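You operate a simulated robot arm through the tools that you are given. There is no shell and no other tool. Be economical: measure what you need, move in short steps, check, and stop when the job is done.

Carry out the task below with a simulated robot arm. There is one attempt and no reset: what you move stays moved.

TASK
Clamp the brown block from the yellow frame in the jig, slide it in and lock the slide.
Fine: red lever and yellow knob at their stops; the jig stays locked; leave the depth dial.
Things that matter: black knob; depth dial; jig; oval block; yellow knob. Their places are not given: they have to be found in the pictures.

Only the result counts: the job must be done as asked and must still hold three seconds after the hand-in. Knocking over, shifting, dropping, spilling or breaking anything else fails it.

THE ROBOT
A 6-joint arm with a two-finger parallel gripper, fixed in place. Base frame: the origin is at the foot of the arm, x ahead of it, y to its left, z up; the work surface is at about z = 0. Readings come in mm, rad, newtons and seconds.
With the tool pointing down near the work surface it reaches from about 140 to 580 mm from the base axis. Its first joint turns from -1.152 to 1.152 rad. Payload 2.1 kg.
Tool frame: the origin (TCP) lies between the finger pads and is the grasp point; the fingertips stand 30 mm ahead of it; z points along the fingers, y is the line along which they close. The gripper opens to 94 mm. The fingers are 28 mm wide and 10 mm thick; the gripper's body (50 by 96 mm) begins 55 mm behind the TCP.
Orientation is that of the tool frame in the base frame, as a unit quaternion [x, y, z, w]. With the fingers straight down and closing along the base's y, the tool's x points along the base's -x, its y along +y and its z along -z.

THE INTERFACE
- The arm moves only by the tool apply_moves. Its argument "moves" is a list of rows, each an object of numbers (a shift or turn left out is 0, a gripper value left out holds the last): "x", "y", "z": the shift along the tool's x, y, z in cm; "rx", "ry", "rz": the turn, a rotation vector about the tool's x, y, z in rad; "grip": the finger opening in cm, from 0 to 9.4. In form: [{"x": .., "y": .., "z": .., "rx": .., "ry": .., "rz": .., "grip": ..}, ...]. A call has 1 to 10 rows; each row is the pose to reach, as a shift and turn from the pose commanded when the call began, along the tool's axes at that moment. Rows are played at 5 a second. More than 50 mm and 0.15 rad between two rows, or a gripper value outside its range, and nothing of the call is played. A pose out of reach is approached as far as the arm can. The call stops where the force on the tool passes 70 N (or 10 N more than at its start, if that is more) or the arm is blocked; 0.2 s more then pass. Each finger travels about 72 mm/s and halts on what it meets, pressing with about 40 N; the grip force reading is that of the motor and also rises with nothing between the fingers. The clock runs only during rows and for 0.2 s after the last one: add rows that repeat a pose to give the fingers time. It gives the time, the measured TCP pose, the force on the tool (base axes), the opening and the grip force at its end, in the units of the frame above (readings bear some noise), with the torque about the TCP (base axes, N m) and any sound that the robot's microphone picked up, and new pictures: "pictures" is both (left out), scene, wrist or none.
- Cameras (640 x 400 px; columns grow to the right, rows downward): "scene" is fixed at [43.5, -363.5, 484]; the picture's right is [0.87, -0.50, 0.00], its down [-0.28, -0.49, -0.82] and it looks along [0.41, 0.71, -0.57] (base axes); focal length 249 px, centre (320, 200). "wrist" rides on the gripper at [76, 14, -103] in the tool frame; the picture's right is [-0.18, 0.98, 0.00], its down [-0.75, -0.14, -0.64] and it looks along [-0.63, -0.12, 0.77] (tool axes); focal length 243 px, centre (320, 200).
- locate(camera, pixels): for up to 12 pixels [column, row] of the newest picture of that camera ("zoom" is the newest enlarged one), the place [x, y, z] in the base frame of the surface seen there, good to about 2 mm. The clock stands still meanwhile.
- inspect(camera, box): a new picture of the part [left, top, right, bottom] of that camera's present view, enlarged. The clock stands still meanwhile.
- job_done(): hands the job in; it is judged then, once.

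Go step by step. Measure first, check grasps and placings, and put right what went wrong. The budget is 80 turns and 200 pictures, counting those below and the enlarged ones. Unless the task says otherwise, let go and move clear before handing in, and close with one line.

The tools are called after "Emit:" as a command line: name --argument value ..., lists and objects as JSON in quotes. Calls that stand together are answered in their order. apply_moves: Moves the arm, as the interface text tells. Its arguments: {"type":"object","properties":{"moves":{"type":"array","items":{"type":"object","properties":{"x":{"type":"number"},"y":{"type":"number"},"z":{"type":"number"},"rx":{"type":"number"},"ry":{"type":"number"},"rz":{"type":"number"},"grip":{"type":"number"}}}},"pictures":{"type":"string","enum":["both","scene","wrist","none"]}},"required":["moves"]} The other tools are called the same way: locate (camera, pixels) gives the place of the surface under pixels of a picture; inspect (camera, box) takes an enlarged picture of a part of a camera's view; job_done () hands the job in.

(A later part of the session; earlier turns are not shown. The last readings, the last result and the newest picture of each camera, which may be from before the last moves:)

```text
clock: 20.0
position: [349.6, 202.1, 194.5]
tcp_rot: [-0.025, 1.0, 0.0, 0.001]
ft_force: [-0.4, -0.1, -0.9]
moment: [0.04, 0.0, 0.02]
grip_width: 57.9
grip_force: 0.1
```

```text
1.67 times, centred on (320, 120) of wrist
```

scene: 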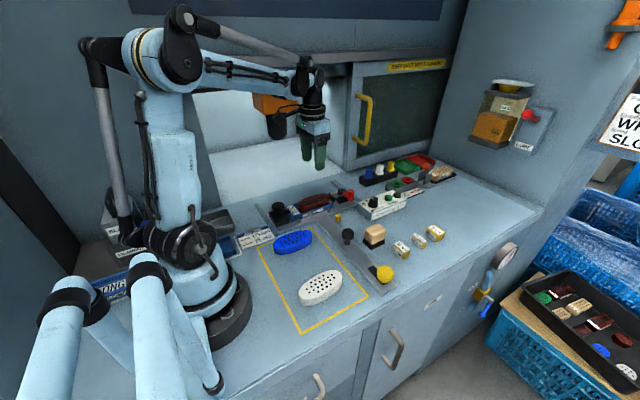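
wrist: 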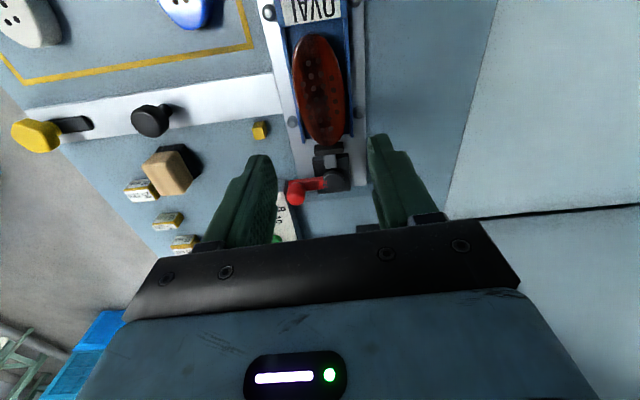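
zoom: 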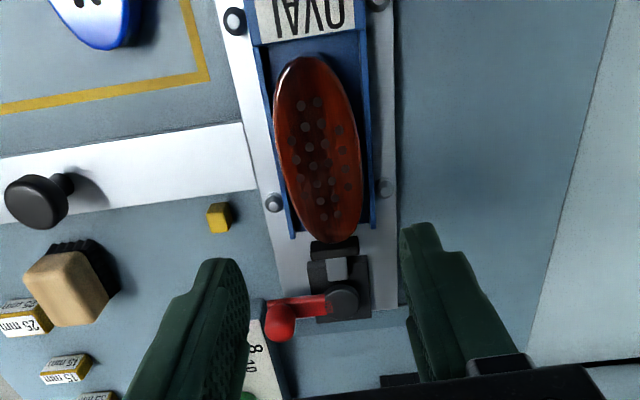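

The brown block lies seated in the tray. Next is the red lever, so I'll look closely at its pivot and knob.

Emit:
inspect --camera "scene" --box '[325, 180, 365, 210]'

Emit:
locate --camera "zoom" --pixels '[[440, 70], [400, 110], [440, 130], [300, 120], [235, 105], [170, 160], [90, 130], [100, 200], [230, 260], [310, 200], [250, 165], [445, 190]]'

Emit:
inspect --camera "wrist" --box '[280, 130, 380, 210]'

Emit:
locate --camera "zoom" --pixels '[[95, 400], [130, 370], [200, 345], [325, 320], [270, 220], [275, 180], [320, 180], [320, 260], [380, 380], [150, 340], [410, 320], [250, 340]]'

```text
13.33 times, centred on (345, 195) of scene
```

zoom: 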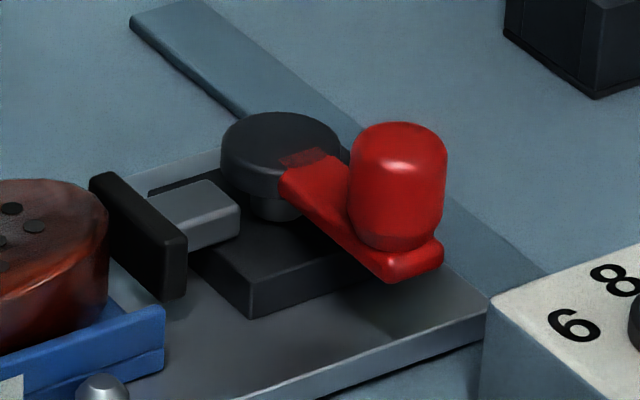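

```text
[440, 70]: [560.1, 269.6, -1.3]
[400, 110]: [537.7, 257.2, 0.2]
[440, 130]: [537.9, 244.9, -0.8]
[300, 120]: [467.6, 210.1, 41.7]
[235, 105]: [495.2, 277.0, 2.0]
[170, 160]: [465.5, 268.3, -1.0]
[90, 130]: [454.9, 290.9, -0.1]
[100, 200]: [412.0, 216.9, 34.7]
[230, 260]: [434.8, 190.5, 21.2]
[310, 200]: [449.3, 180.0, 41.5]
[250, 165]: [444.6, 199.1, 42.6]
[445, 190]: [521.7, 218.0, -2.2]
```

```text
5.00 times, centred on (330, 170) of wrist
```

zoom: 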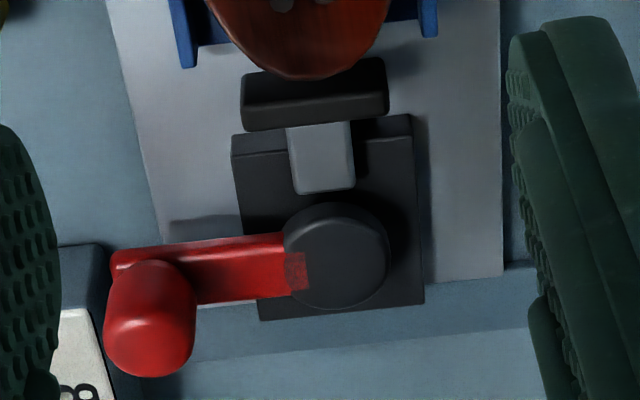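

```text
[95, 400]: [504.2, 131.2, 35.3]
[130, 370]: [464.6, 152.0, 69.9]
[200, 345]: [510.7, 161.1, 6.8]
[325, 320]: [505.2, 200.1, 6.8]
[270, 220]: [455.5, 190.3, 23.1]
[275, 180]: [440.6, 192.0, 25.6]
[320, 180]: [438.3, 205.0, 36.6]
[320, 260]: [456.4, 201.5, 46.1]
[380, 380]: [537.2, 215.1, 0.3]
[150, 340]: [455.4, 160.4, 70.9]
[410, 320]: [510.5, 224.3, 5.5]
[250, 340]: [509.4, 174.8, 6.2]
```

The lever pivot is near (462,203) with the knob near (458,156), top z≈71. The lever can only swing toward +x, since -x would hit the block. I'll make a fist and move to the knob's -x side, at height first.

Emit:
apply_moves --moves '[{"x": -2, "y": -1.2, "rz": 0.05, "grip": 0}, {"x": -4, "y": -2.4, "rz": 0.05, "grip": 0}, {"x": -6, "y": -3.6, "rz": 0.05, "z": 2}, {"x": -7.6, "y": -4.6, "rz": 0.05, "z": 5}, {"x": -7.6, "y": -4.6, "rz": 0.05, "z": 8}, {"x": -7.6, "y": -4.6, "rz": 0.05, "z": 8}]' --pictures "both"

Emit:
inspect --camera "scene" --box '[290, 150, 390, 220]'

```text
clock: 21.4
position: [427.6, 161.7, 110.7]
tcp_rot: [0.0, 1.0, 0.0, 0.001]
ft_force: [-0.3, -1.3, -0.1]
moment: [0.0, 0.01, -0.04]
grip_width: 0.0
grip_force: 33.3
```

scene: 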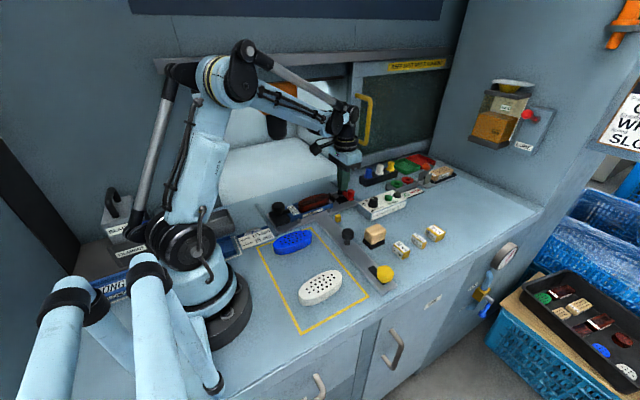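
wrist: 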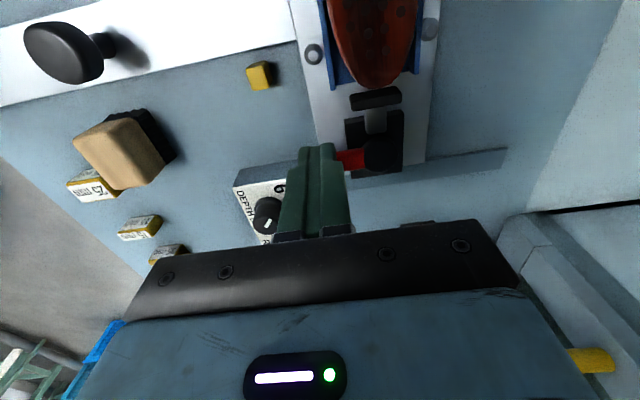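

```text
5.71 times, centred on (340, 185) of scene
```

zoom: 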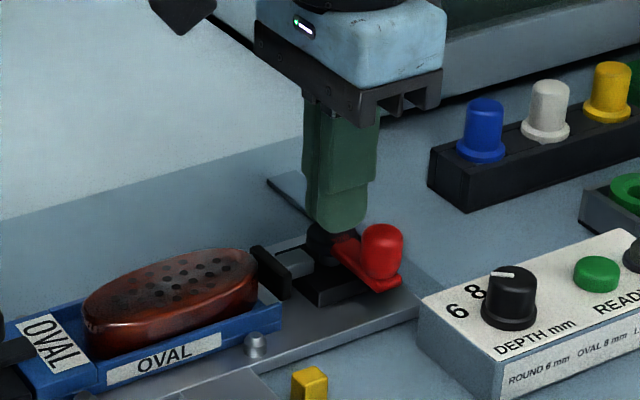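

The fist is just behind the knob. I'll check the knob and dial positions before descending.

Emit:
locate --camera "zoom" --pixels '[[515, 280], [515, 310], [600, 270], [430, 320], [380, 235], [382, 270], [395, 285], [335, 230]]'

Emit:
apply_moves --moves '[{"z": 1.5}, {"z": 3}, {"z": 3}]' --pictures "none"

```text
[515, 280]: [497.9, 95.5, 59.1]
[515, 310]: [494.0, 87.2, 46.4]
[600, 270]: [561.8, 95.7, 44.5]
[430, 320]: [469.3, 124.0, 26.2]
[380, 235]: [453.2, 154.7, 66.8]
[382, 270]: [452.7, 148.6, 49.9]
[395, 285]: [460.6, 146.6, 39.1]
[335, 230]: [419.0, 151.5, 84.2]
```

```text
clock: 22.2
position: [428.3, 161.5, 81.8]
tcp_rot: [0.0, 1.0, 0.0, 0.001]
ft_force: [0.4, 0.3, 0.0]
moment: [0.0, 0.02, 0.03]
grip_width: 0.0
grip_force: 33.0
```

The dial is clear at (497,92). I'll push +x by 14 mm and watch force and lever.

Emit:
apply_moves --moves '[{"x": -0.5}, {"x": -0.8}, {"x": -1.1}, {"x": -1.4}, {"x": -1.4}]' --pictures "both"

Emit:
inspect --camera "scene" --box '[310, 160, 390, 220]'

```text
clock: 23.4
position: [443.1, 160.5, 79.4]
tcp_rot: [0.0, 1.0, 0.0, 0.002]
ft_force: [0.0, 0.5, 0.1]
moment: [-0.01, -0.01, 0.01]
grip_width: 0.0
grip_force: 32.5
```

scene: 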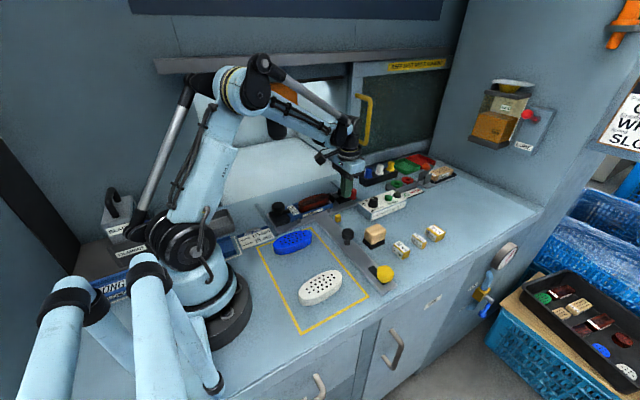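
wrist: 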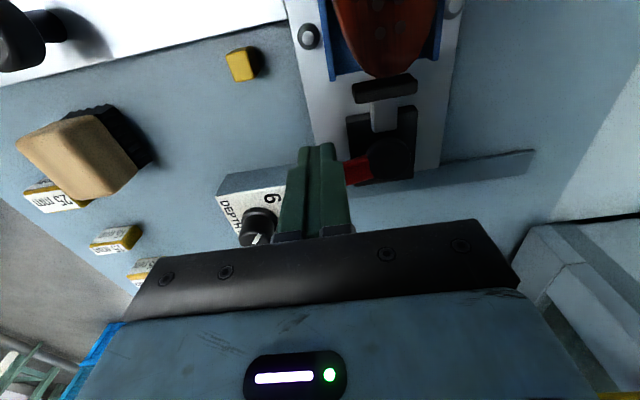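

```text
6.67 times, centred on (350, 190) of scene
```

zoom: 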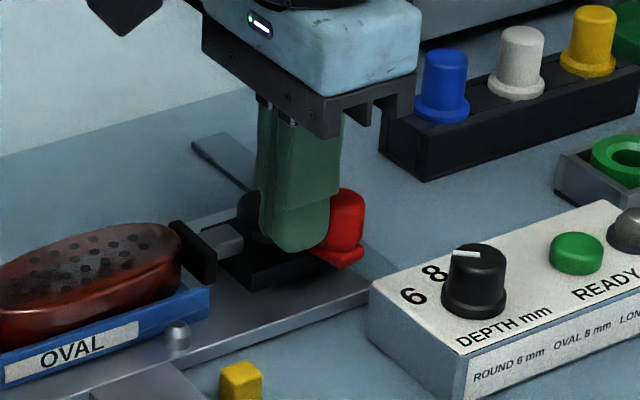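

The lever moved about 10 mm with almost no force, so the direction is right. I'll continue around the arc.

Emit:
apply_moves --moves '[{"x": -0.5, "y": -0.2}, {"x": -1.0, "y": -0.38}, {"x": -1.6, "y": -0.45}, {"x": -2.3, "y": -0.45}, {"x": -2.9, "y": -0.3}, {"x": -3.5, "y": -0.1}, {"x": -3.5, "y": -0.1}]' --pictures "both"

Emit:
inspect --camera "scene" --box '[310, 160, 390, 220]'

```text
clock: 25.0
position: [477.4, 160.0, 79.9]
tcp_rot: [0.0, 1.0, 0.0, 0.001]
ft_force: [-0.5, -0.1, 0.2]
moment: [0.0, -0.03, -0.04]
grip_width: 0.0
grip_force: 33.2
```

scene: 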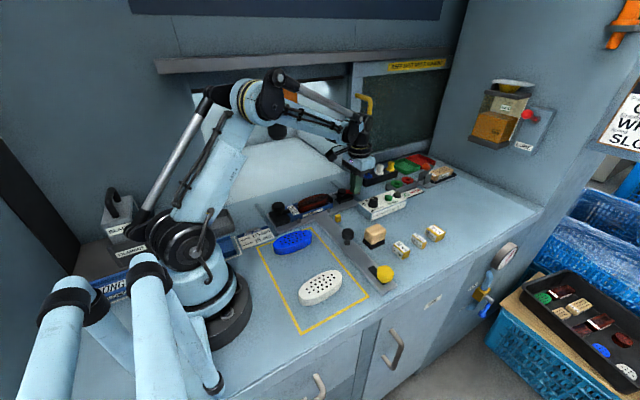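
wrist: 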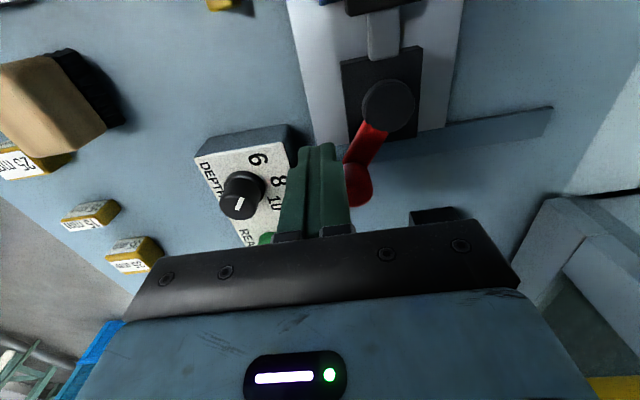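

```text
6.67 times, centred on (350, 190) of scene
```

zoom: 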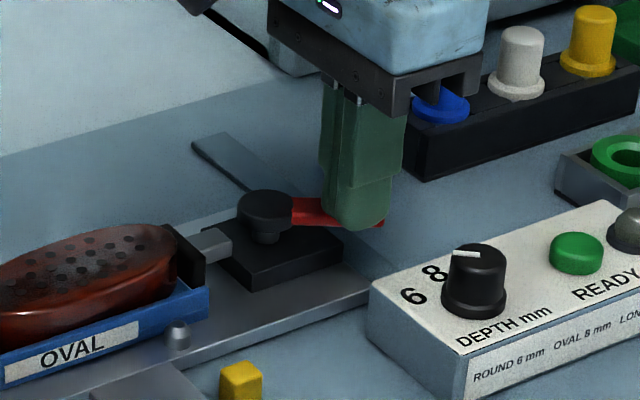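

The pad has advanced onto the block, so the lever is clamping. I'll continue the arc in small steps.

Emit:
apply_moves --moves '[{"x": -0.5, "y": 0.15}, {"x": -1.0, "y": 0.4}, {"x": -1.5, "y": 0.75}, {"x": -1.9, "y": 1.1}, {"x": -1.9, "y": 1.1}]' --pictures "both"

Emit:
inspect --camera "scene" --box '[310, 150, 400, 220]'

Emit:
locate --camera "zoom" --pixels '[[440, 120], [370, 180], [430, 200]]'

```text
clock: 26.2
position: [496.4, 170.8, 81.2]
tcp_rot: [-0.001, 1.0, 0.0, 0.001]
ft_force: [-0.5, 1.2, 0.3]
moment: [0.0, -0.02, 0.01]
grip_width: 0.0
grip_force: 33.1
```

scene: 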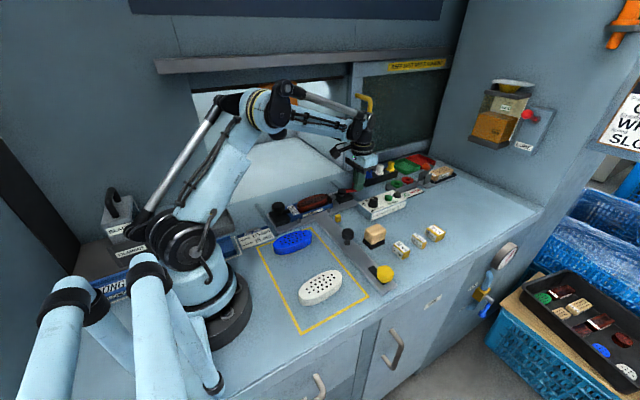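
wrist: 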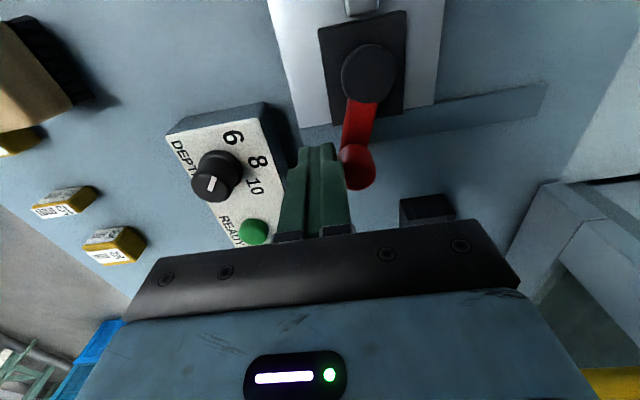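

```text
5.71 times, centred on (355, 185) of scene
```

zoom: 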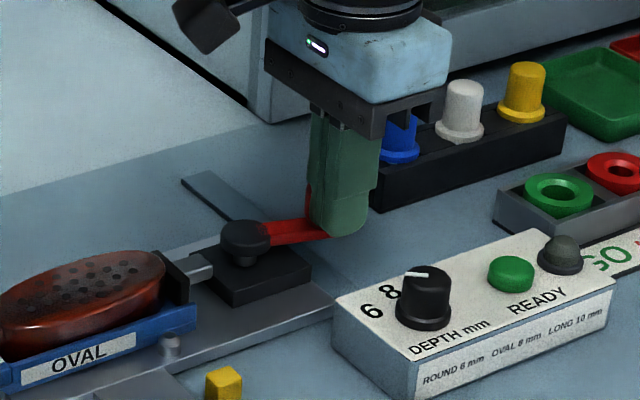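

```text
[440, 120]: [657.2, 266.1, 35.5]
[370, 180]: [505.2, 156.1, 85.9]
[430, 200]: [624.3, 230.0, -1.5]
```

The lever now points nearly along +x. I'll continue pushing +y until it meets its stop.

Emit:
apply_moves --moves '[{"x": -0.4, "y": 0.4}, {"x": -0.7, "y": 0.8}, {"x": -0.9, "y": 1.2}, {"x": -1.0, "y": 1.6}, {"x": -1.0, "y": 1.6}]' --pictures "both"

Emit:
inspect --camera "scene" --box '[310, 150, 400, 220]'

```text
clock: 27.4
position: [506.4, 188.0, 81.9]
tcp_rot: [0.0, 1.0, 0.0, 0.001]
ft_force: [0.0, -1.3, -0.3]
moment: [-0.01, 0.04, -0.02]
grip_width: 0.1
grip_force: 33.2
```

scene: 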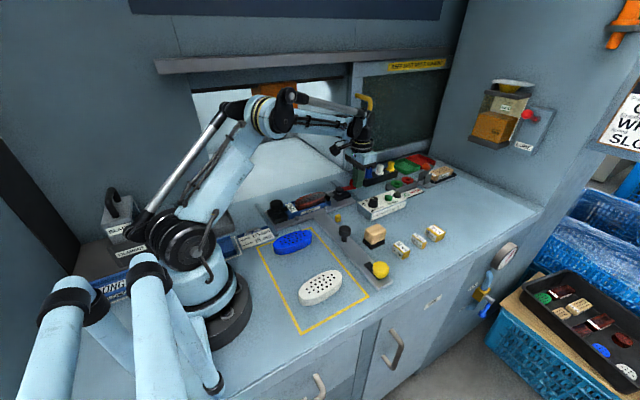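
wrist: 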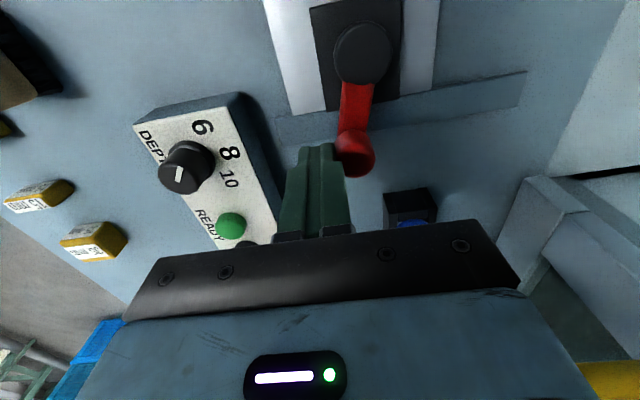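

```text
5.71 times, centred on (355, 185) of scene
```

zoom: 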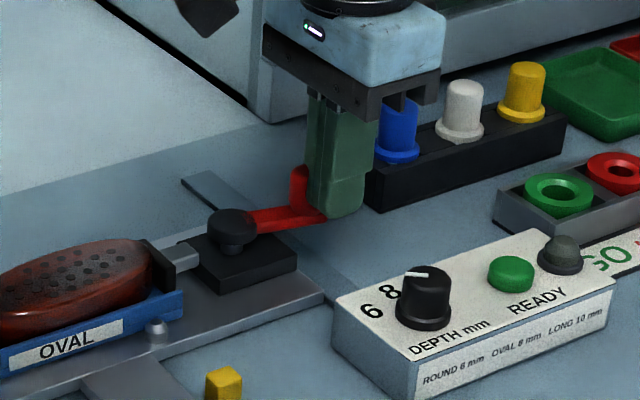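

Pushing also slid the whole jig about 12 mm in +y, so the lever probably met its stop, which I'll verify later. I'll lift clear and move above the strip to push the black knob.

Emit:
apply_moves --moves '[{"y": -0.4}, {"y": -0.6, "z": -3}, {"y": -0.6, "z": -7}, {"x": 3, "y": -3.6, "z": -8}, {"x": 6, "y": -7, "z": -8}, {"x": 9, "y": -10.5, "z": -8}, {"x": 12, "y": -14, "z": -8}, {"x": 14.5, "y": -17, "z": -8}, {"x": 15.7, "y": -19.5, "z": -8}, {"x": 15.7, "y": -19.5, "z": -8}]' --pictures "both"

Emit:
inspect --camera "scene" --box '[255, 160, 405, 290]'

Emit:
inspect --camera "scene" --box '[260, 170, 380, 250]'

```text
clock: 29.6
position: [349.3, -8.2, 160.3]
tcp_rot: [0.0, 1.0, 0.001, 0.001]
ft_force: [-1.0, -0.1, -0.7]
moment: [-0.03, -0.03, -0.03]
grip_width: 0.0
grip_force: 32.8
```

scene: 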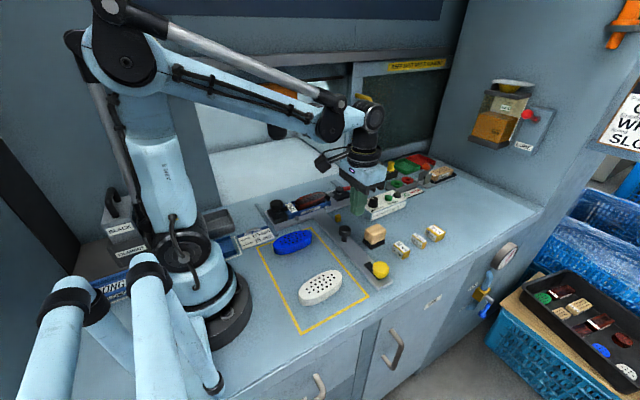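
wrist: 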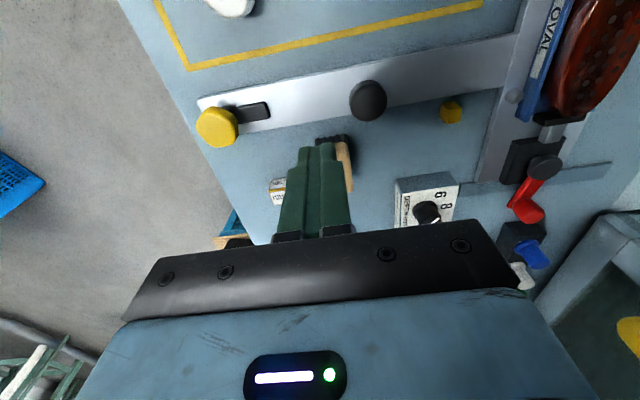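

```text
3.08 times, centred on (330, 225) of scene
```

zoom: 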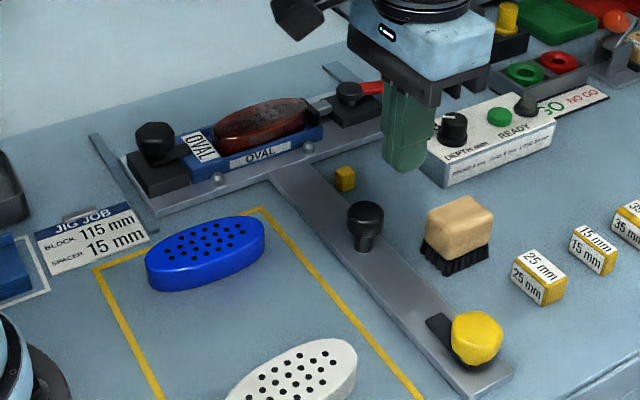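

```text
5.00 times, centred on (320, 210) of scene
```

zoom: 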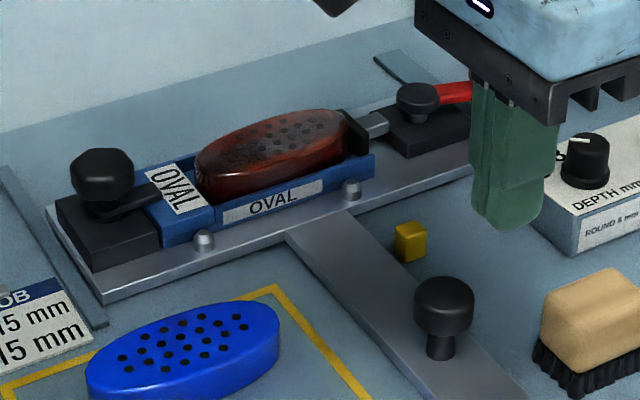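

The block is clamped. I'll locate the black knob, yellow knob, slot and jig after the small slide.

Emit:
locate --camera "zoom" --pixels '[[443, 293], [440, 335], [440, 350], [425, 350], [545, 345], [400, 240], [204, 240], [352, 188]]'

Emit:
inspect --camera "scene" --box '[330, 220, 410, 300]'

Emit:
locate --camera "zoom" --pixels '[[254, 240], [254, 190], [254, 215], [150, 170], [200, 220], [225, 260], [270, 300], [180, 200], [330, 190]]'

```text
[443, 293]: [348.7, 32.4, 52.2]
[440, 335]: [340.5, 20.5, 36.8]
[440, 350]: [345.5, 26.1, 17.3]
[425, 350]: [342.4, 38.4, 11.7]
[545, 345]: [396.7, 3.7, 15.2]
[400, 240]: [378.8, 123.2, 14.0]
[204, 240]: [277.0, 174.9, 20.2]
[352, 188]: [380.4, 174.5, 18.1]
```

```text
5.00 times, centred on (370, 260) of scene
```

zoom: 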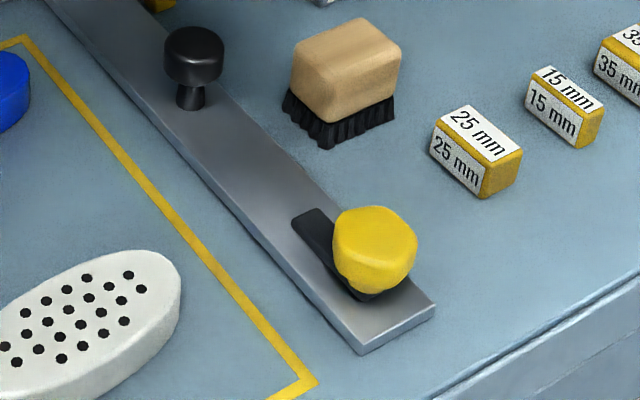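

```text
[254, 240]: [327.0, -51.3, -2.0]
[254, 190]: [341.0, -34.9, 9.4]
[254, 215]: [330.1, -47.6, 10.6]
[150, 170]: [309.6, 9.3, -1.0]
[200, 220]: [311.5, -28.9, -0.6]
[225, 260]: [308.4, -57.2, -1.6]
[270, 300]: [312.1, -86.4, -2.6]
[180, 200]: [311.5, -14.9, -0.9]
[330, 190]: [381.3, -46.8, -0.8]
```

Black knob is at (348,32), cap z 37–52. I'll descend behind it at y≈-8 and start pushing +y in steps.

Emit:
apply_moves --moves '[{"z": 4}, {"z": 8}, {"z": 10.3}, {"z": 10.3}, {"z": 10.3, "y": 1}, {"z": 10.3, "y": 2}, {"z": 10.3, "y": 3}, {"z": 10.3, "y": 4}, {"z": 10.3, "y": 4}]' --pictures "scene"

Emit:
inspect --camera "scene" --box '[255, 160, 405, 290]'

```text
clock: 31.6
position: [348.0, 33.5, 57.4]
tcp_rot: [-0.001, 1.0, 0.001, 0.001]
ft_force: [-0.1, -0.6, 0.7]
moment: [-0.02, -0.02, -0.01]
grip_width: 0.0
grip_force: 32.8
```

scene: 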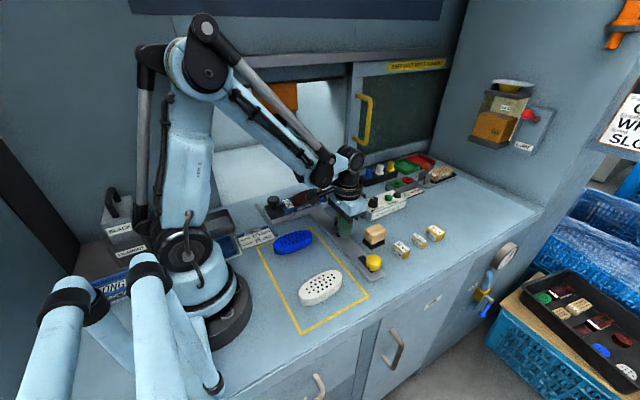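

```text
3.08 times, centred on (330, 225) of scene
```

zoom: 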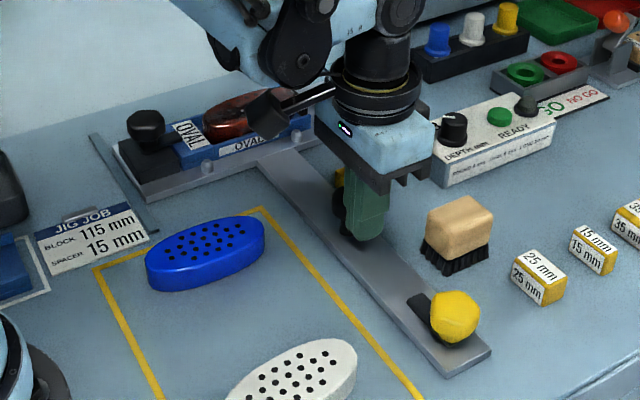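

It slides freely. I'll continue pushing with force monitoring.

Emit:
apply_moves --moves '[{"y": 0.8}, {"y": 1.6}, {"y": 2.4}, {"y": 3.2}, {"y": 4.0}, {"y": 4.8}, {"y": 5.6}, {"y": 5.6}]' --pictures "scene"

Emit:
inspect --camera "scene" --box '[255, 160, 405, 290]'

```text
clock: 33.4
position: [349.3, 87.9, 58.4]
tcp_rot: [0.0, 1.0, -0.001, 0.001]
ft_force: [-0.6, -0.5, 0.8]
moment: [-0.02, 0.02, -0.01]
grip_width: 0.1
grip_force: 33.2
```

scene: 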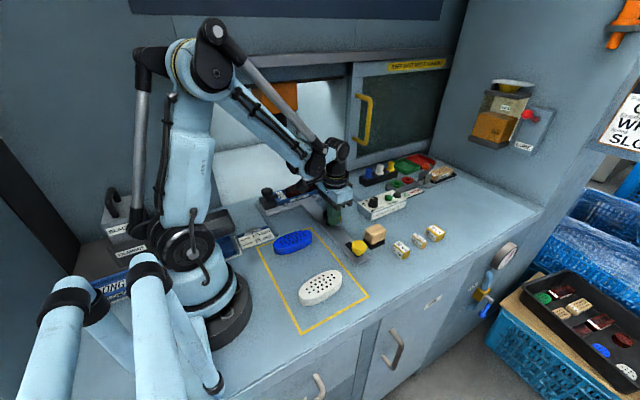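

```text
3.08 times, centred on (330, 225) of scene
```

zoom: 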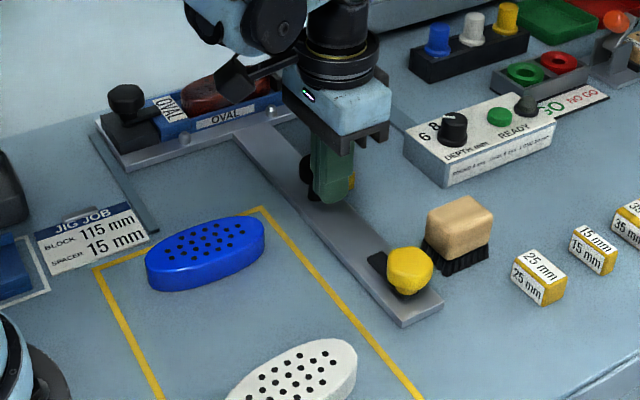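

Still free. I'll push on until resistance appears.

Emit:
apply_moves --moves '[{"y": 0.8}, {"y": 1.6}, {"y": 2.4}, {"y": 3.2}, {"y": 4.0}, {"y": 4.0}]' --pictures "scene"

Emit:
inspect --camera "scene" --box '[255, 150, 405, 280]'

```text
clock: 34.8
position: [348.4, 128.3, 59.1]
tcp_rot: [0.0, 1.0, 0.001, 0.0]
ft_force: [0.0, -0.5, 0.0]
moment: [0.02, 0.02, 0.01]
grip_width: 0.1
grip_force: 32.4
```

scene: 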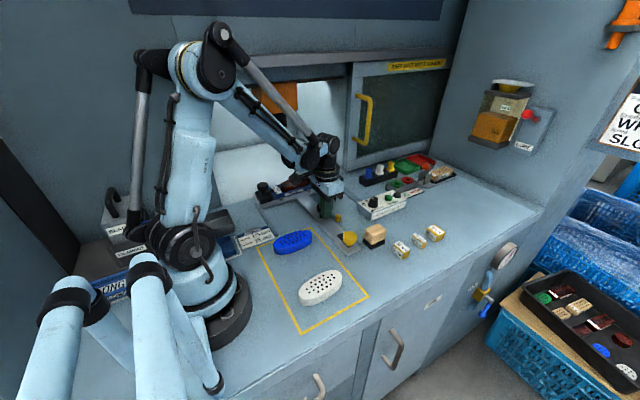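

```text
3.08 times, centred on (330, 215) of scene
```

zoom: 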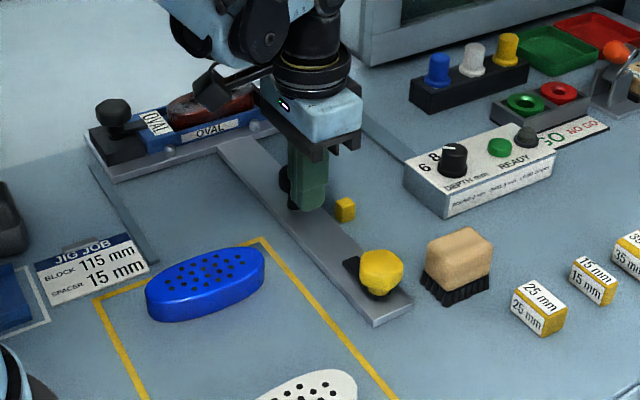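

Still free after about 130 mm of travel. I'll push further in smaller steps.

Emit:
apply_moves --moves '[{"y": 0.6}, {"y": 1.2}, {"y": 1.8}, {"y": 2.4}, {"y": 3.0}, {"y": 3.6}, {"y": 3.6}]' --pictures "scene"

Emit:
inspect --camera "scene" --box '[255, 150, 405, 280]'

```text
clock: 36.4
position: [348.8, 165.6, 58.1]
tcp_rot: [0.0, 1.0, 0.001, 0.001]
ft_force: [-0.3, -1.8, 1.0]
moment: [-0.01, -0.03, -0.04]
grip_width: 0.0
grip_force: 32.8
```

scene: 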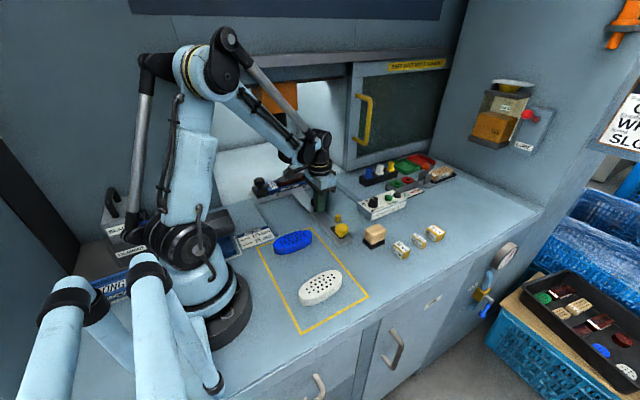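

```text
3.08 times, centred on (330, 215) of scene
```

zoom: 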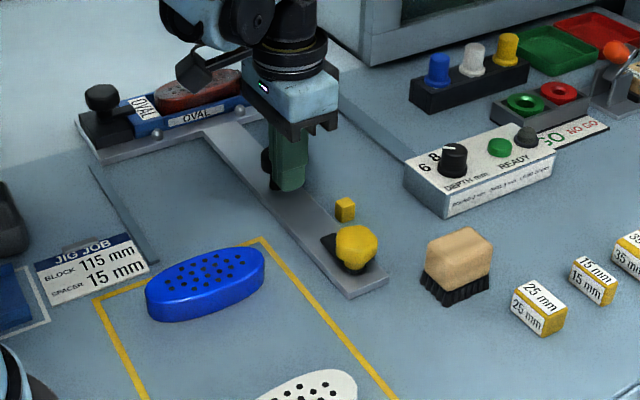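

Still moving. I'll check the machine parts ahead (orange motor) before going further.

Emit:
locate --camera "scene" --pixels '[[270, 97], [265, 105], [290, 100], [200, 60], [345, 60], [340, 228], [342, 217], [262, 185]]'

Emit:
apply_moves --moves '[{"y": 0.5}, {"y": 1.0}, {"y": 1.5}, {"y": 2.0}, {"y": 2.0}]' --pictures "both"

```text
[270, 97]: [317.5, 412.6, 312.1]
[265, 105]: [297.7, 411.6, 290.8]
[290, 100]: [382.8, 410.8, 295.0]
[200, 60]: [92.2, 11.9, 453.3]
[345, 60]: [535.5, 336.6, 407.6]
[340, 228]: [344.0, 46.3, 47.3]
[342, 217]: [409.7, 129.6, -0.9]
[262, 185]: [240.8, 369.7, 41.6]
```

```text
clock: 37.6
position: [349.6, 185.4, 58.8]
tcp_rot: [0.0, 1.0, 0.0, 0.0]
ft_force: [-1.3, -1.2, 1.0]
moment: [-0.04, 0.05, 0.03]
grip_width: 0.1
grip_force: 32.6
```

scene: 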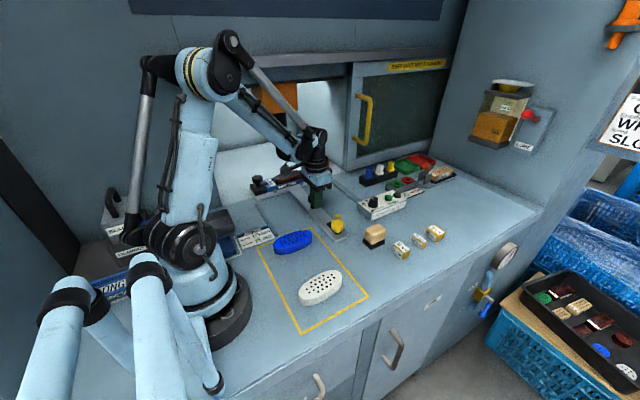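
wrist: 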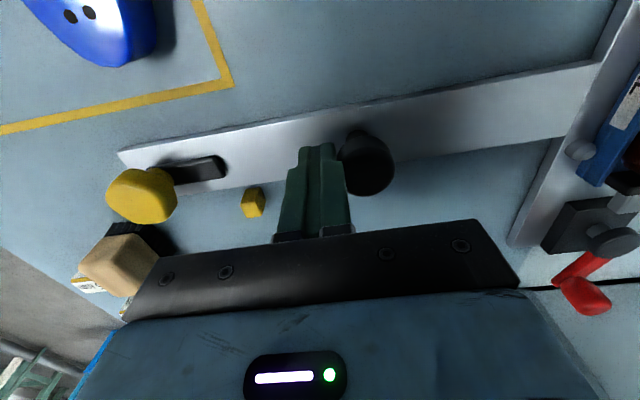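

Still free, and the drill sits at y≳412 with the block now near y≈390. I'll continue to push carefully.

Emit:
apply_moves --moves '[{"y": 0.5}, {"y": 1.0}, {"y": 1.5}, {"y": 2.0}, {"y": 2.5}, {"y": 3.0}, {"y": 3.0}]' --pictures "both"

Emit:
inspect --camera "scene" --box '[235, 130, 385, 260]'

```text
clock: 39.2
position: [347.2, 214.6, 59.2]
tcp_rot: [0.0, 1.0, 0.0, 0.0]
ft_force: [0.1, -0.9, 0.0]
moment: [-0.01, 0.02, 0.06]
grip_width: 0.0
grip_force: 33.2
```

scene: 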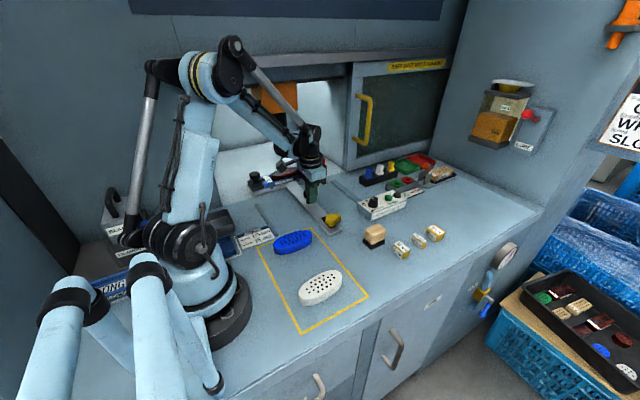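
wrist: 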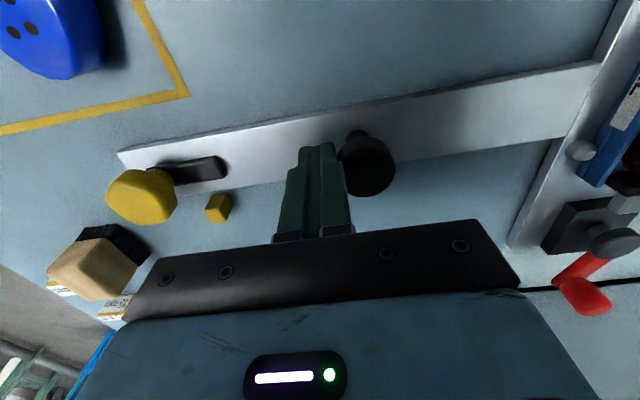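

```text
3.08 times, centred on (310, 195) of scene
```

zoom: 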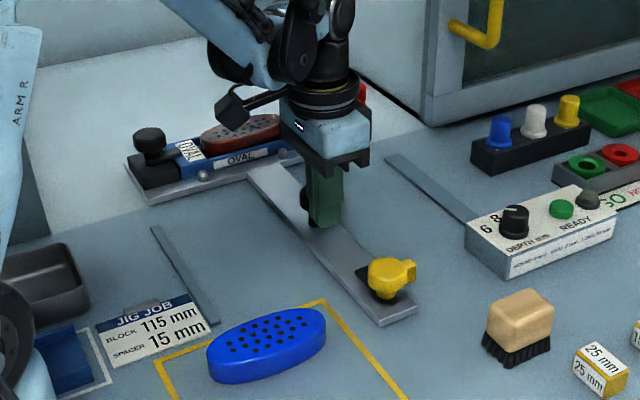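

Still free. I suspect the black bar under the yellow knob swings to catch the yellow cube at (385,118) once the slide is fully in. I'll continue.

Emit:
apply_moves --moves '[{"y": 0.5}, {"y": 1.0}, {"y": 1.5}, {"y": 2.0}, {"y": 2.5}, {"y": 2.5}]' --pictures "both"

Emit:
inspect --camera "scene" --box '[235, 130, 385, 260]'

```text
clock: 40.6
position: [348.2, 239.7, 57.9]
tcp_rot: [0.0, 1.0, 0.0, 0.001]
ft_force: [-0.2, -0.5, 0.8]
moment: [0.0, -0.02, 0.01]
grip_width: 0.0
grip_force: 33.1
```

scene: 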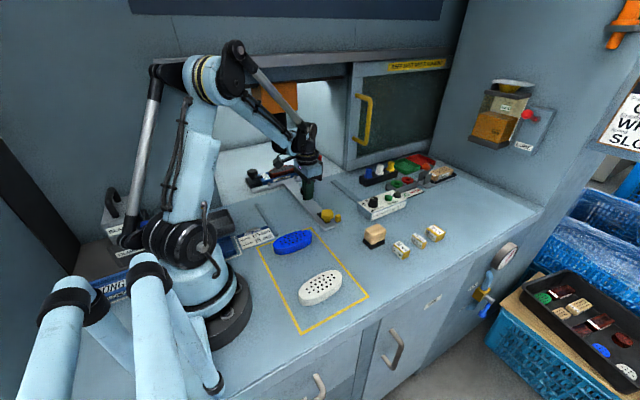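
wrist: 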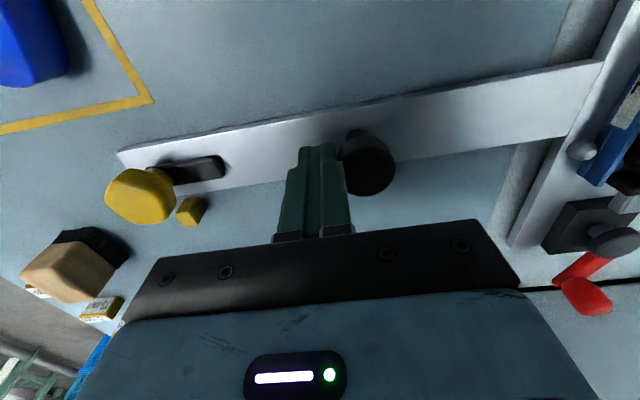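

```text
3.08 times, centred on (310, 195) of scene
```

zoom: 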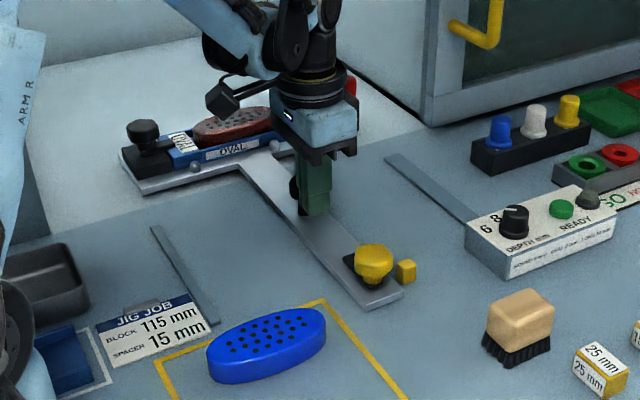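

Yellow knob is now beside the cube, with no resistance yet. I'll continue in 4 mm steps.

Emit:
apply_moves --moves '[{"y": 0.4}, {"y": 0.8}, {"y": 1.2}, {"y": 1.6}, {"y": 2.0}, {"y": 2.4}, {"y": 2.4}]' --pictures "both"

Emit:
inspect --camera "scene" --box '[235, 130, 385, 260]'

```text
clock: 42.2
position: [349.2, 258.5, 58.9]
tcp_rot: [0.003, 1.0, -0.008, -0.001]
ft_force: [-5.8, -50.4, 14.6]
moment: [-0.9, 0.13, 0.01]
grip_width: 0.0
grip_force: 33.0
```

scene: 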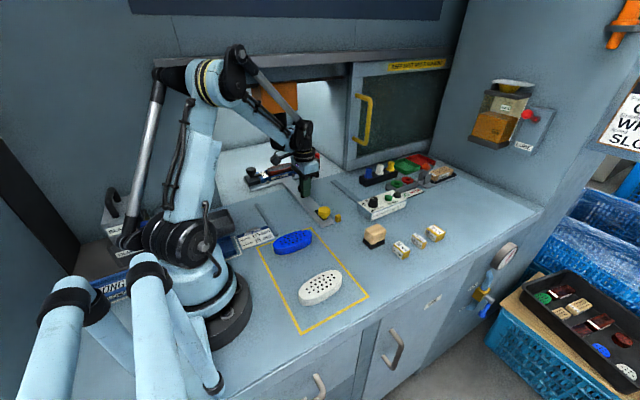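
wrist: 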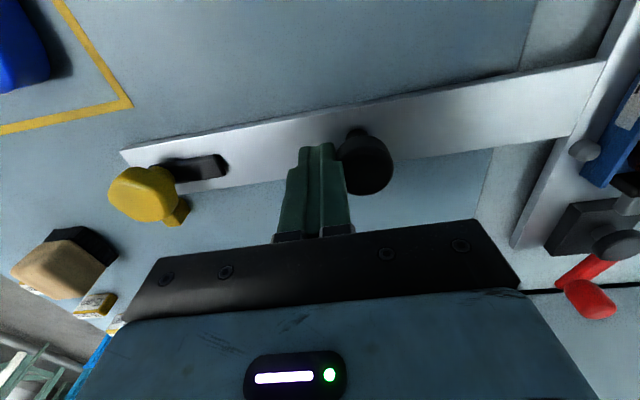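

```text
3.08 times, centred on (310, 195) of scene
```

zoom: 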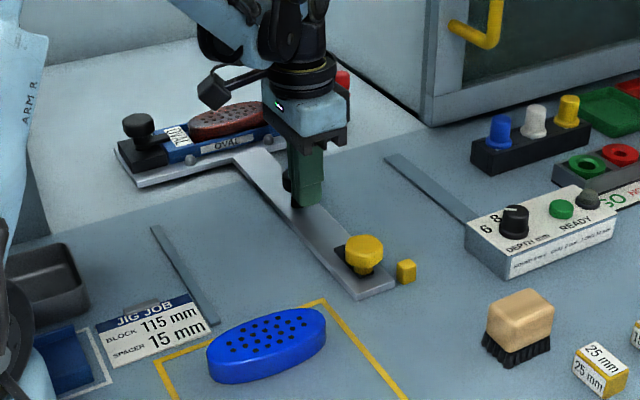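

At 50 N the slide has reached its stop at fist y≈258. I'll back off, rise and look at the yellow knob and the catch.

Emit:
apply_moves --moves '[{"y": -1.2}, {"y": -1.5, "z": -3}, {"y": -3, "z": -7}, {"y": -7, "z": -10}, {"y": -11, "z": -12}, {"y": -12, "z": -13, "x": -2}, {"y": -12, "z": -13, "x": -4}, {"y": -12, "z": -13, "x": -4}]' --pictures "both"

Emit:
inspect --camera "scene" --box '[285, 180, 365, 250]'

Emit:
inspect --camera "wrist" --box '[150, 0, 450, 220]'

```text
clock: 44.0
position: [388.9, 140.6, 190.4]
tcp_rot: [0.0, 1.0, 0.0, 0.001]
ft_force: [0.3, 0.4, 0.0]
moment: [0.04, 0.0, 0.0]
grip_width: 0.1
grip_force: 32.3
```

scene: 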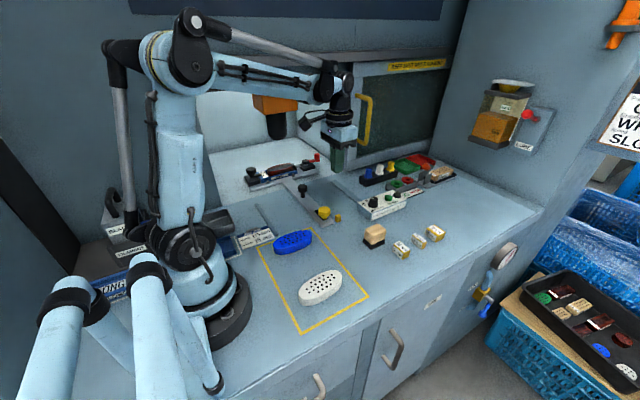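
wrist: 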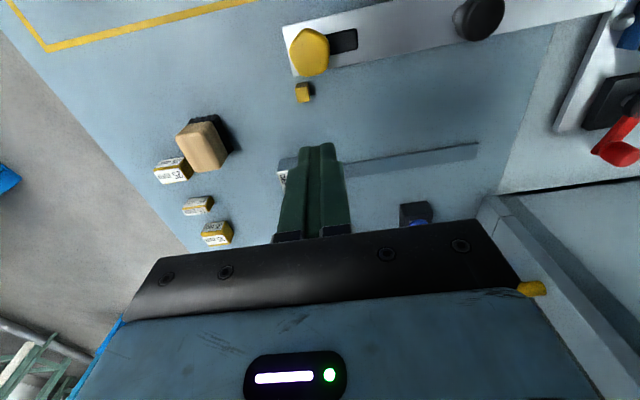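

```text
5.71 times, centred on (325, 215) of scene
```

zoom: 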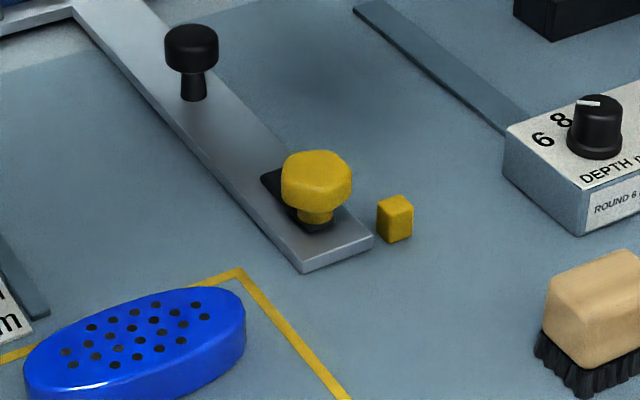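

```text
1.82 times, centred on (300, 110) of wrist
```

zoom: 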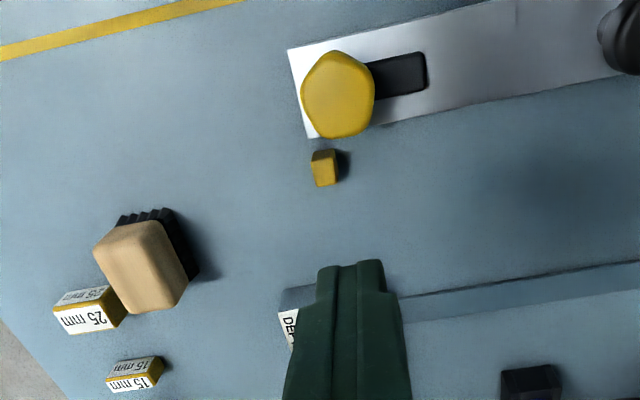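

Now the slide is in and the yellow knob stands next to the cube. I'll measure the knob, bar and cube.

Emit:
locate --camera "zoom" --pixels '[[338, 92], [303, 95], [373, 90], [335, 55], [345, 132], [400, 75], [426, 70], [370, 70], [426, 90], [322, 158], [330, 180], [310, 135]]'

Emit:
inspect --camera "scene" --box '[310, 195, 350, 230]'

Emit:
locate --camera "zoom" --pixels '[[210, 160], [220, 280], [100, 180], [150, 265], [300, 330], [470, 250], [420, 260], [440, 310]]'

```text
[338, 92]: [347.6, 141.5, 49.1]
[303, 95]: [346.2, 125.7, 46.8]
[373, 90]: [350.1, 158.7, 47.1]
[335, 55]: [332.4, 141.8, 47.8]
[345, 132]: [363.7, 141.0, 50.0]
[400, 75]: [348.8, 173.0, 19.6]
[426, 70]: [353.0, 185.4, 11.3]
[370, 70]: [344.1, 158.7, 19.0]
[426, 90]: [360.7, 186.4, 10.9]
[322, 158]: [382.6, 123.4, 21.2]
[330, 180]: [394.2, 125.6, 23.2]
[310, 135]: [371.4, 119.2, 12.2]
```

```text
11.43 times, centred on (330, 212) of scene
```

zoom: 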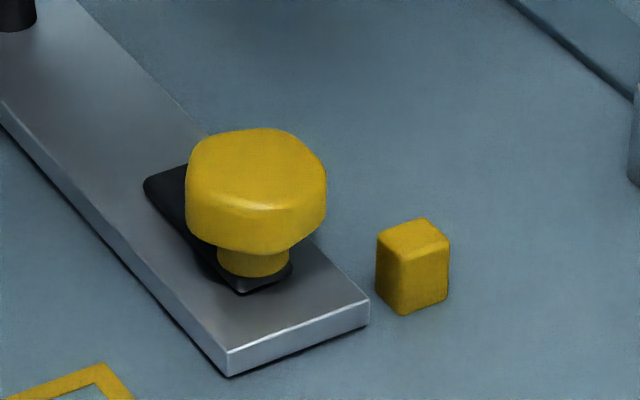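

```text
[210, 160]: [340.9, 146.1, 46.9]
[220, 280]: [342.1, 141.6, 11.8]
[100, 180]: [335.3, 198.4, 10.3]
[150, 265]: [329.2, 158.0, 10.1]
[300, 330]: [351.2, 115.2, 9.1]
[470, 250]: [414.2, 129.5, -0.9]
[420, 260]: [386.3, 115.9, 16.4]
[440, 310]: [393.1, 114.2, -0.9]
```

The bar sits at z≈10–19 pointing +y from the knob axis (348,141.5). Swinging it to +x catches behind the cube, so the turn is clockwise. I'll pre-rotate the gripper -0.8 rad and come over the knob.

Emit:
apply_moves --moves '[{"x": 0.8, "rz": -0.14, "grip": 6}, {"x": 1.6, "rz": -0.28, "grip": 6}, {"x": 2.4, "rz": -0.42}, {"x": 3.2, "rz": -0.56}, {"x": 4.1, "y": 0.1, "rz": -0.7}, {"x": 4.1, "y": 0.1, "rz": -0.8, "z": 3}, {"x": 4.1, "y": 0.1, "rz": -0.8, "z": 7}, {"x": 4.1, "y": 0.1, "rz": -0.8, "z": 7}]' --pictures "both"

Emit:
inspect --camera "scene" --box '[285, 170, 365, 240]'

Emit:
inspect --camera "wrist" --box '[200, 60, 440, 240]'

```text
clock: 45.8
position: [346.8, 144.9, 116.2]
tcp_rot: [-0.39, 0.921, 0.0, 0.001]
ft_force: [-0.2, 1.3, -0.5]
moment: [0.0, -0.02, -0.01]
grip_width: 60.1
grip_force: 0.0
```

scene: 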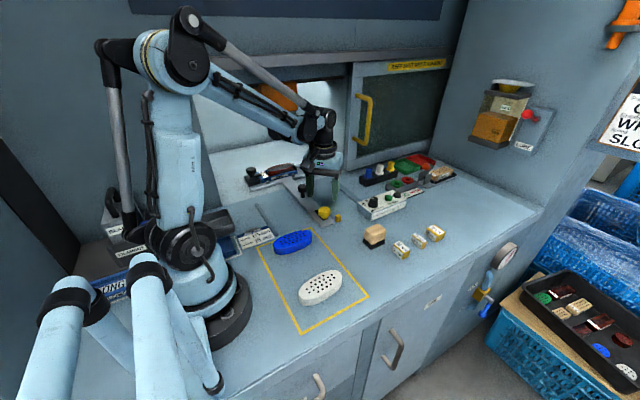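
wrist: 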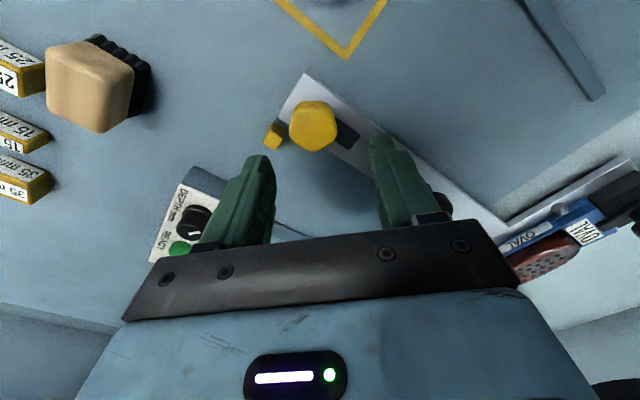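

```text
5.71 times, centred on (325, 205) of scene
```

zoom: 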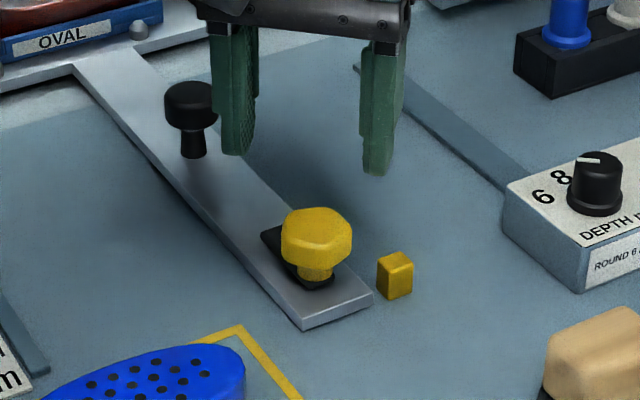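

```text
2.22 times, centred on (320, 150) of wrist
```

zoom: 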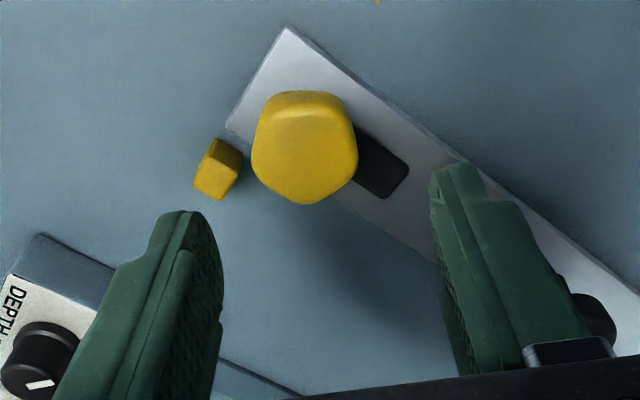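

I'll re-locate the knob centre from here before going down.

Emit:
locate --camera "zoom" --pixels '[[305, 145], [253, 145], [357, 150], [305, 95], [305, 200], [390, 175]]'

```text
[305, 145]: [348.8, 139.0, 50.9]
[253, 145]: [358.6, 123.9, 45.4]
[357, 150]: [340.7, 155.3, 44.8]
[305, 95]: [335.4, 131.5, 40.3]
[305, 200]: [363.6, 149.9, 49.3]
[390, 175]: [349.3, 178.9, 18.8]
```

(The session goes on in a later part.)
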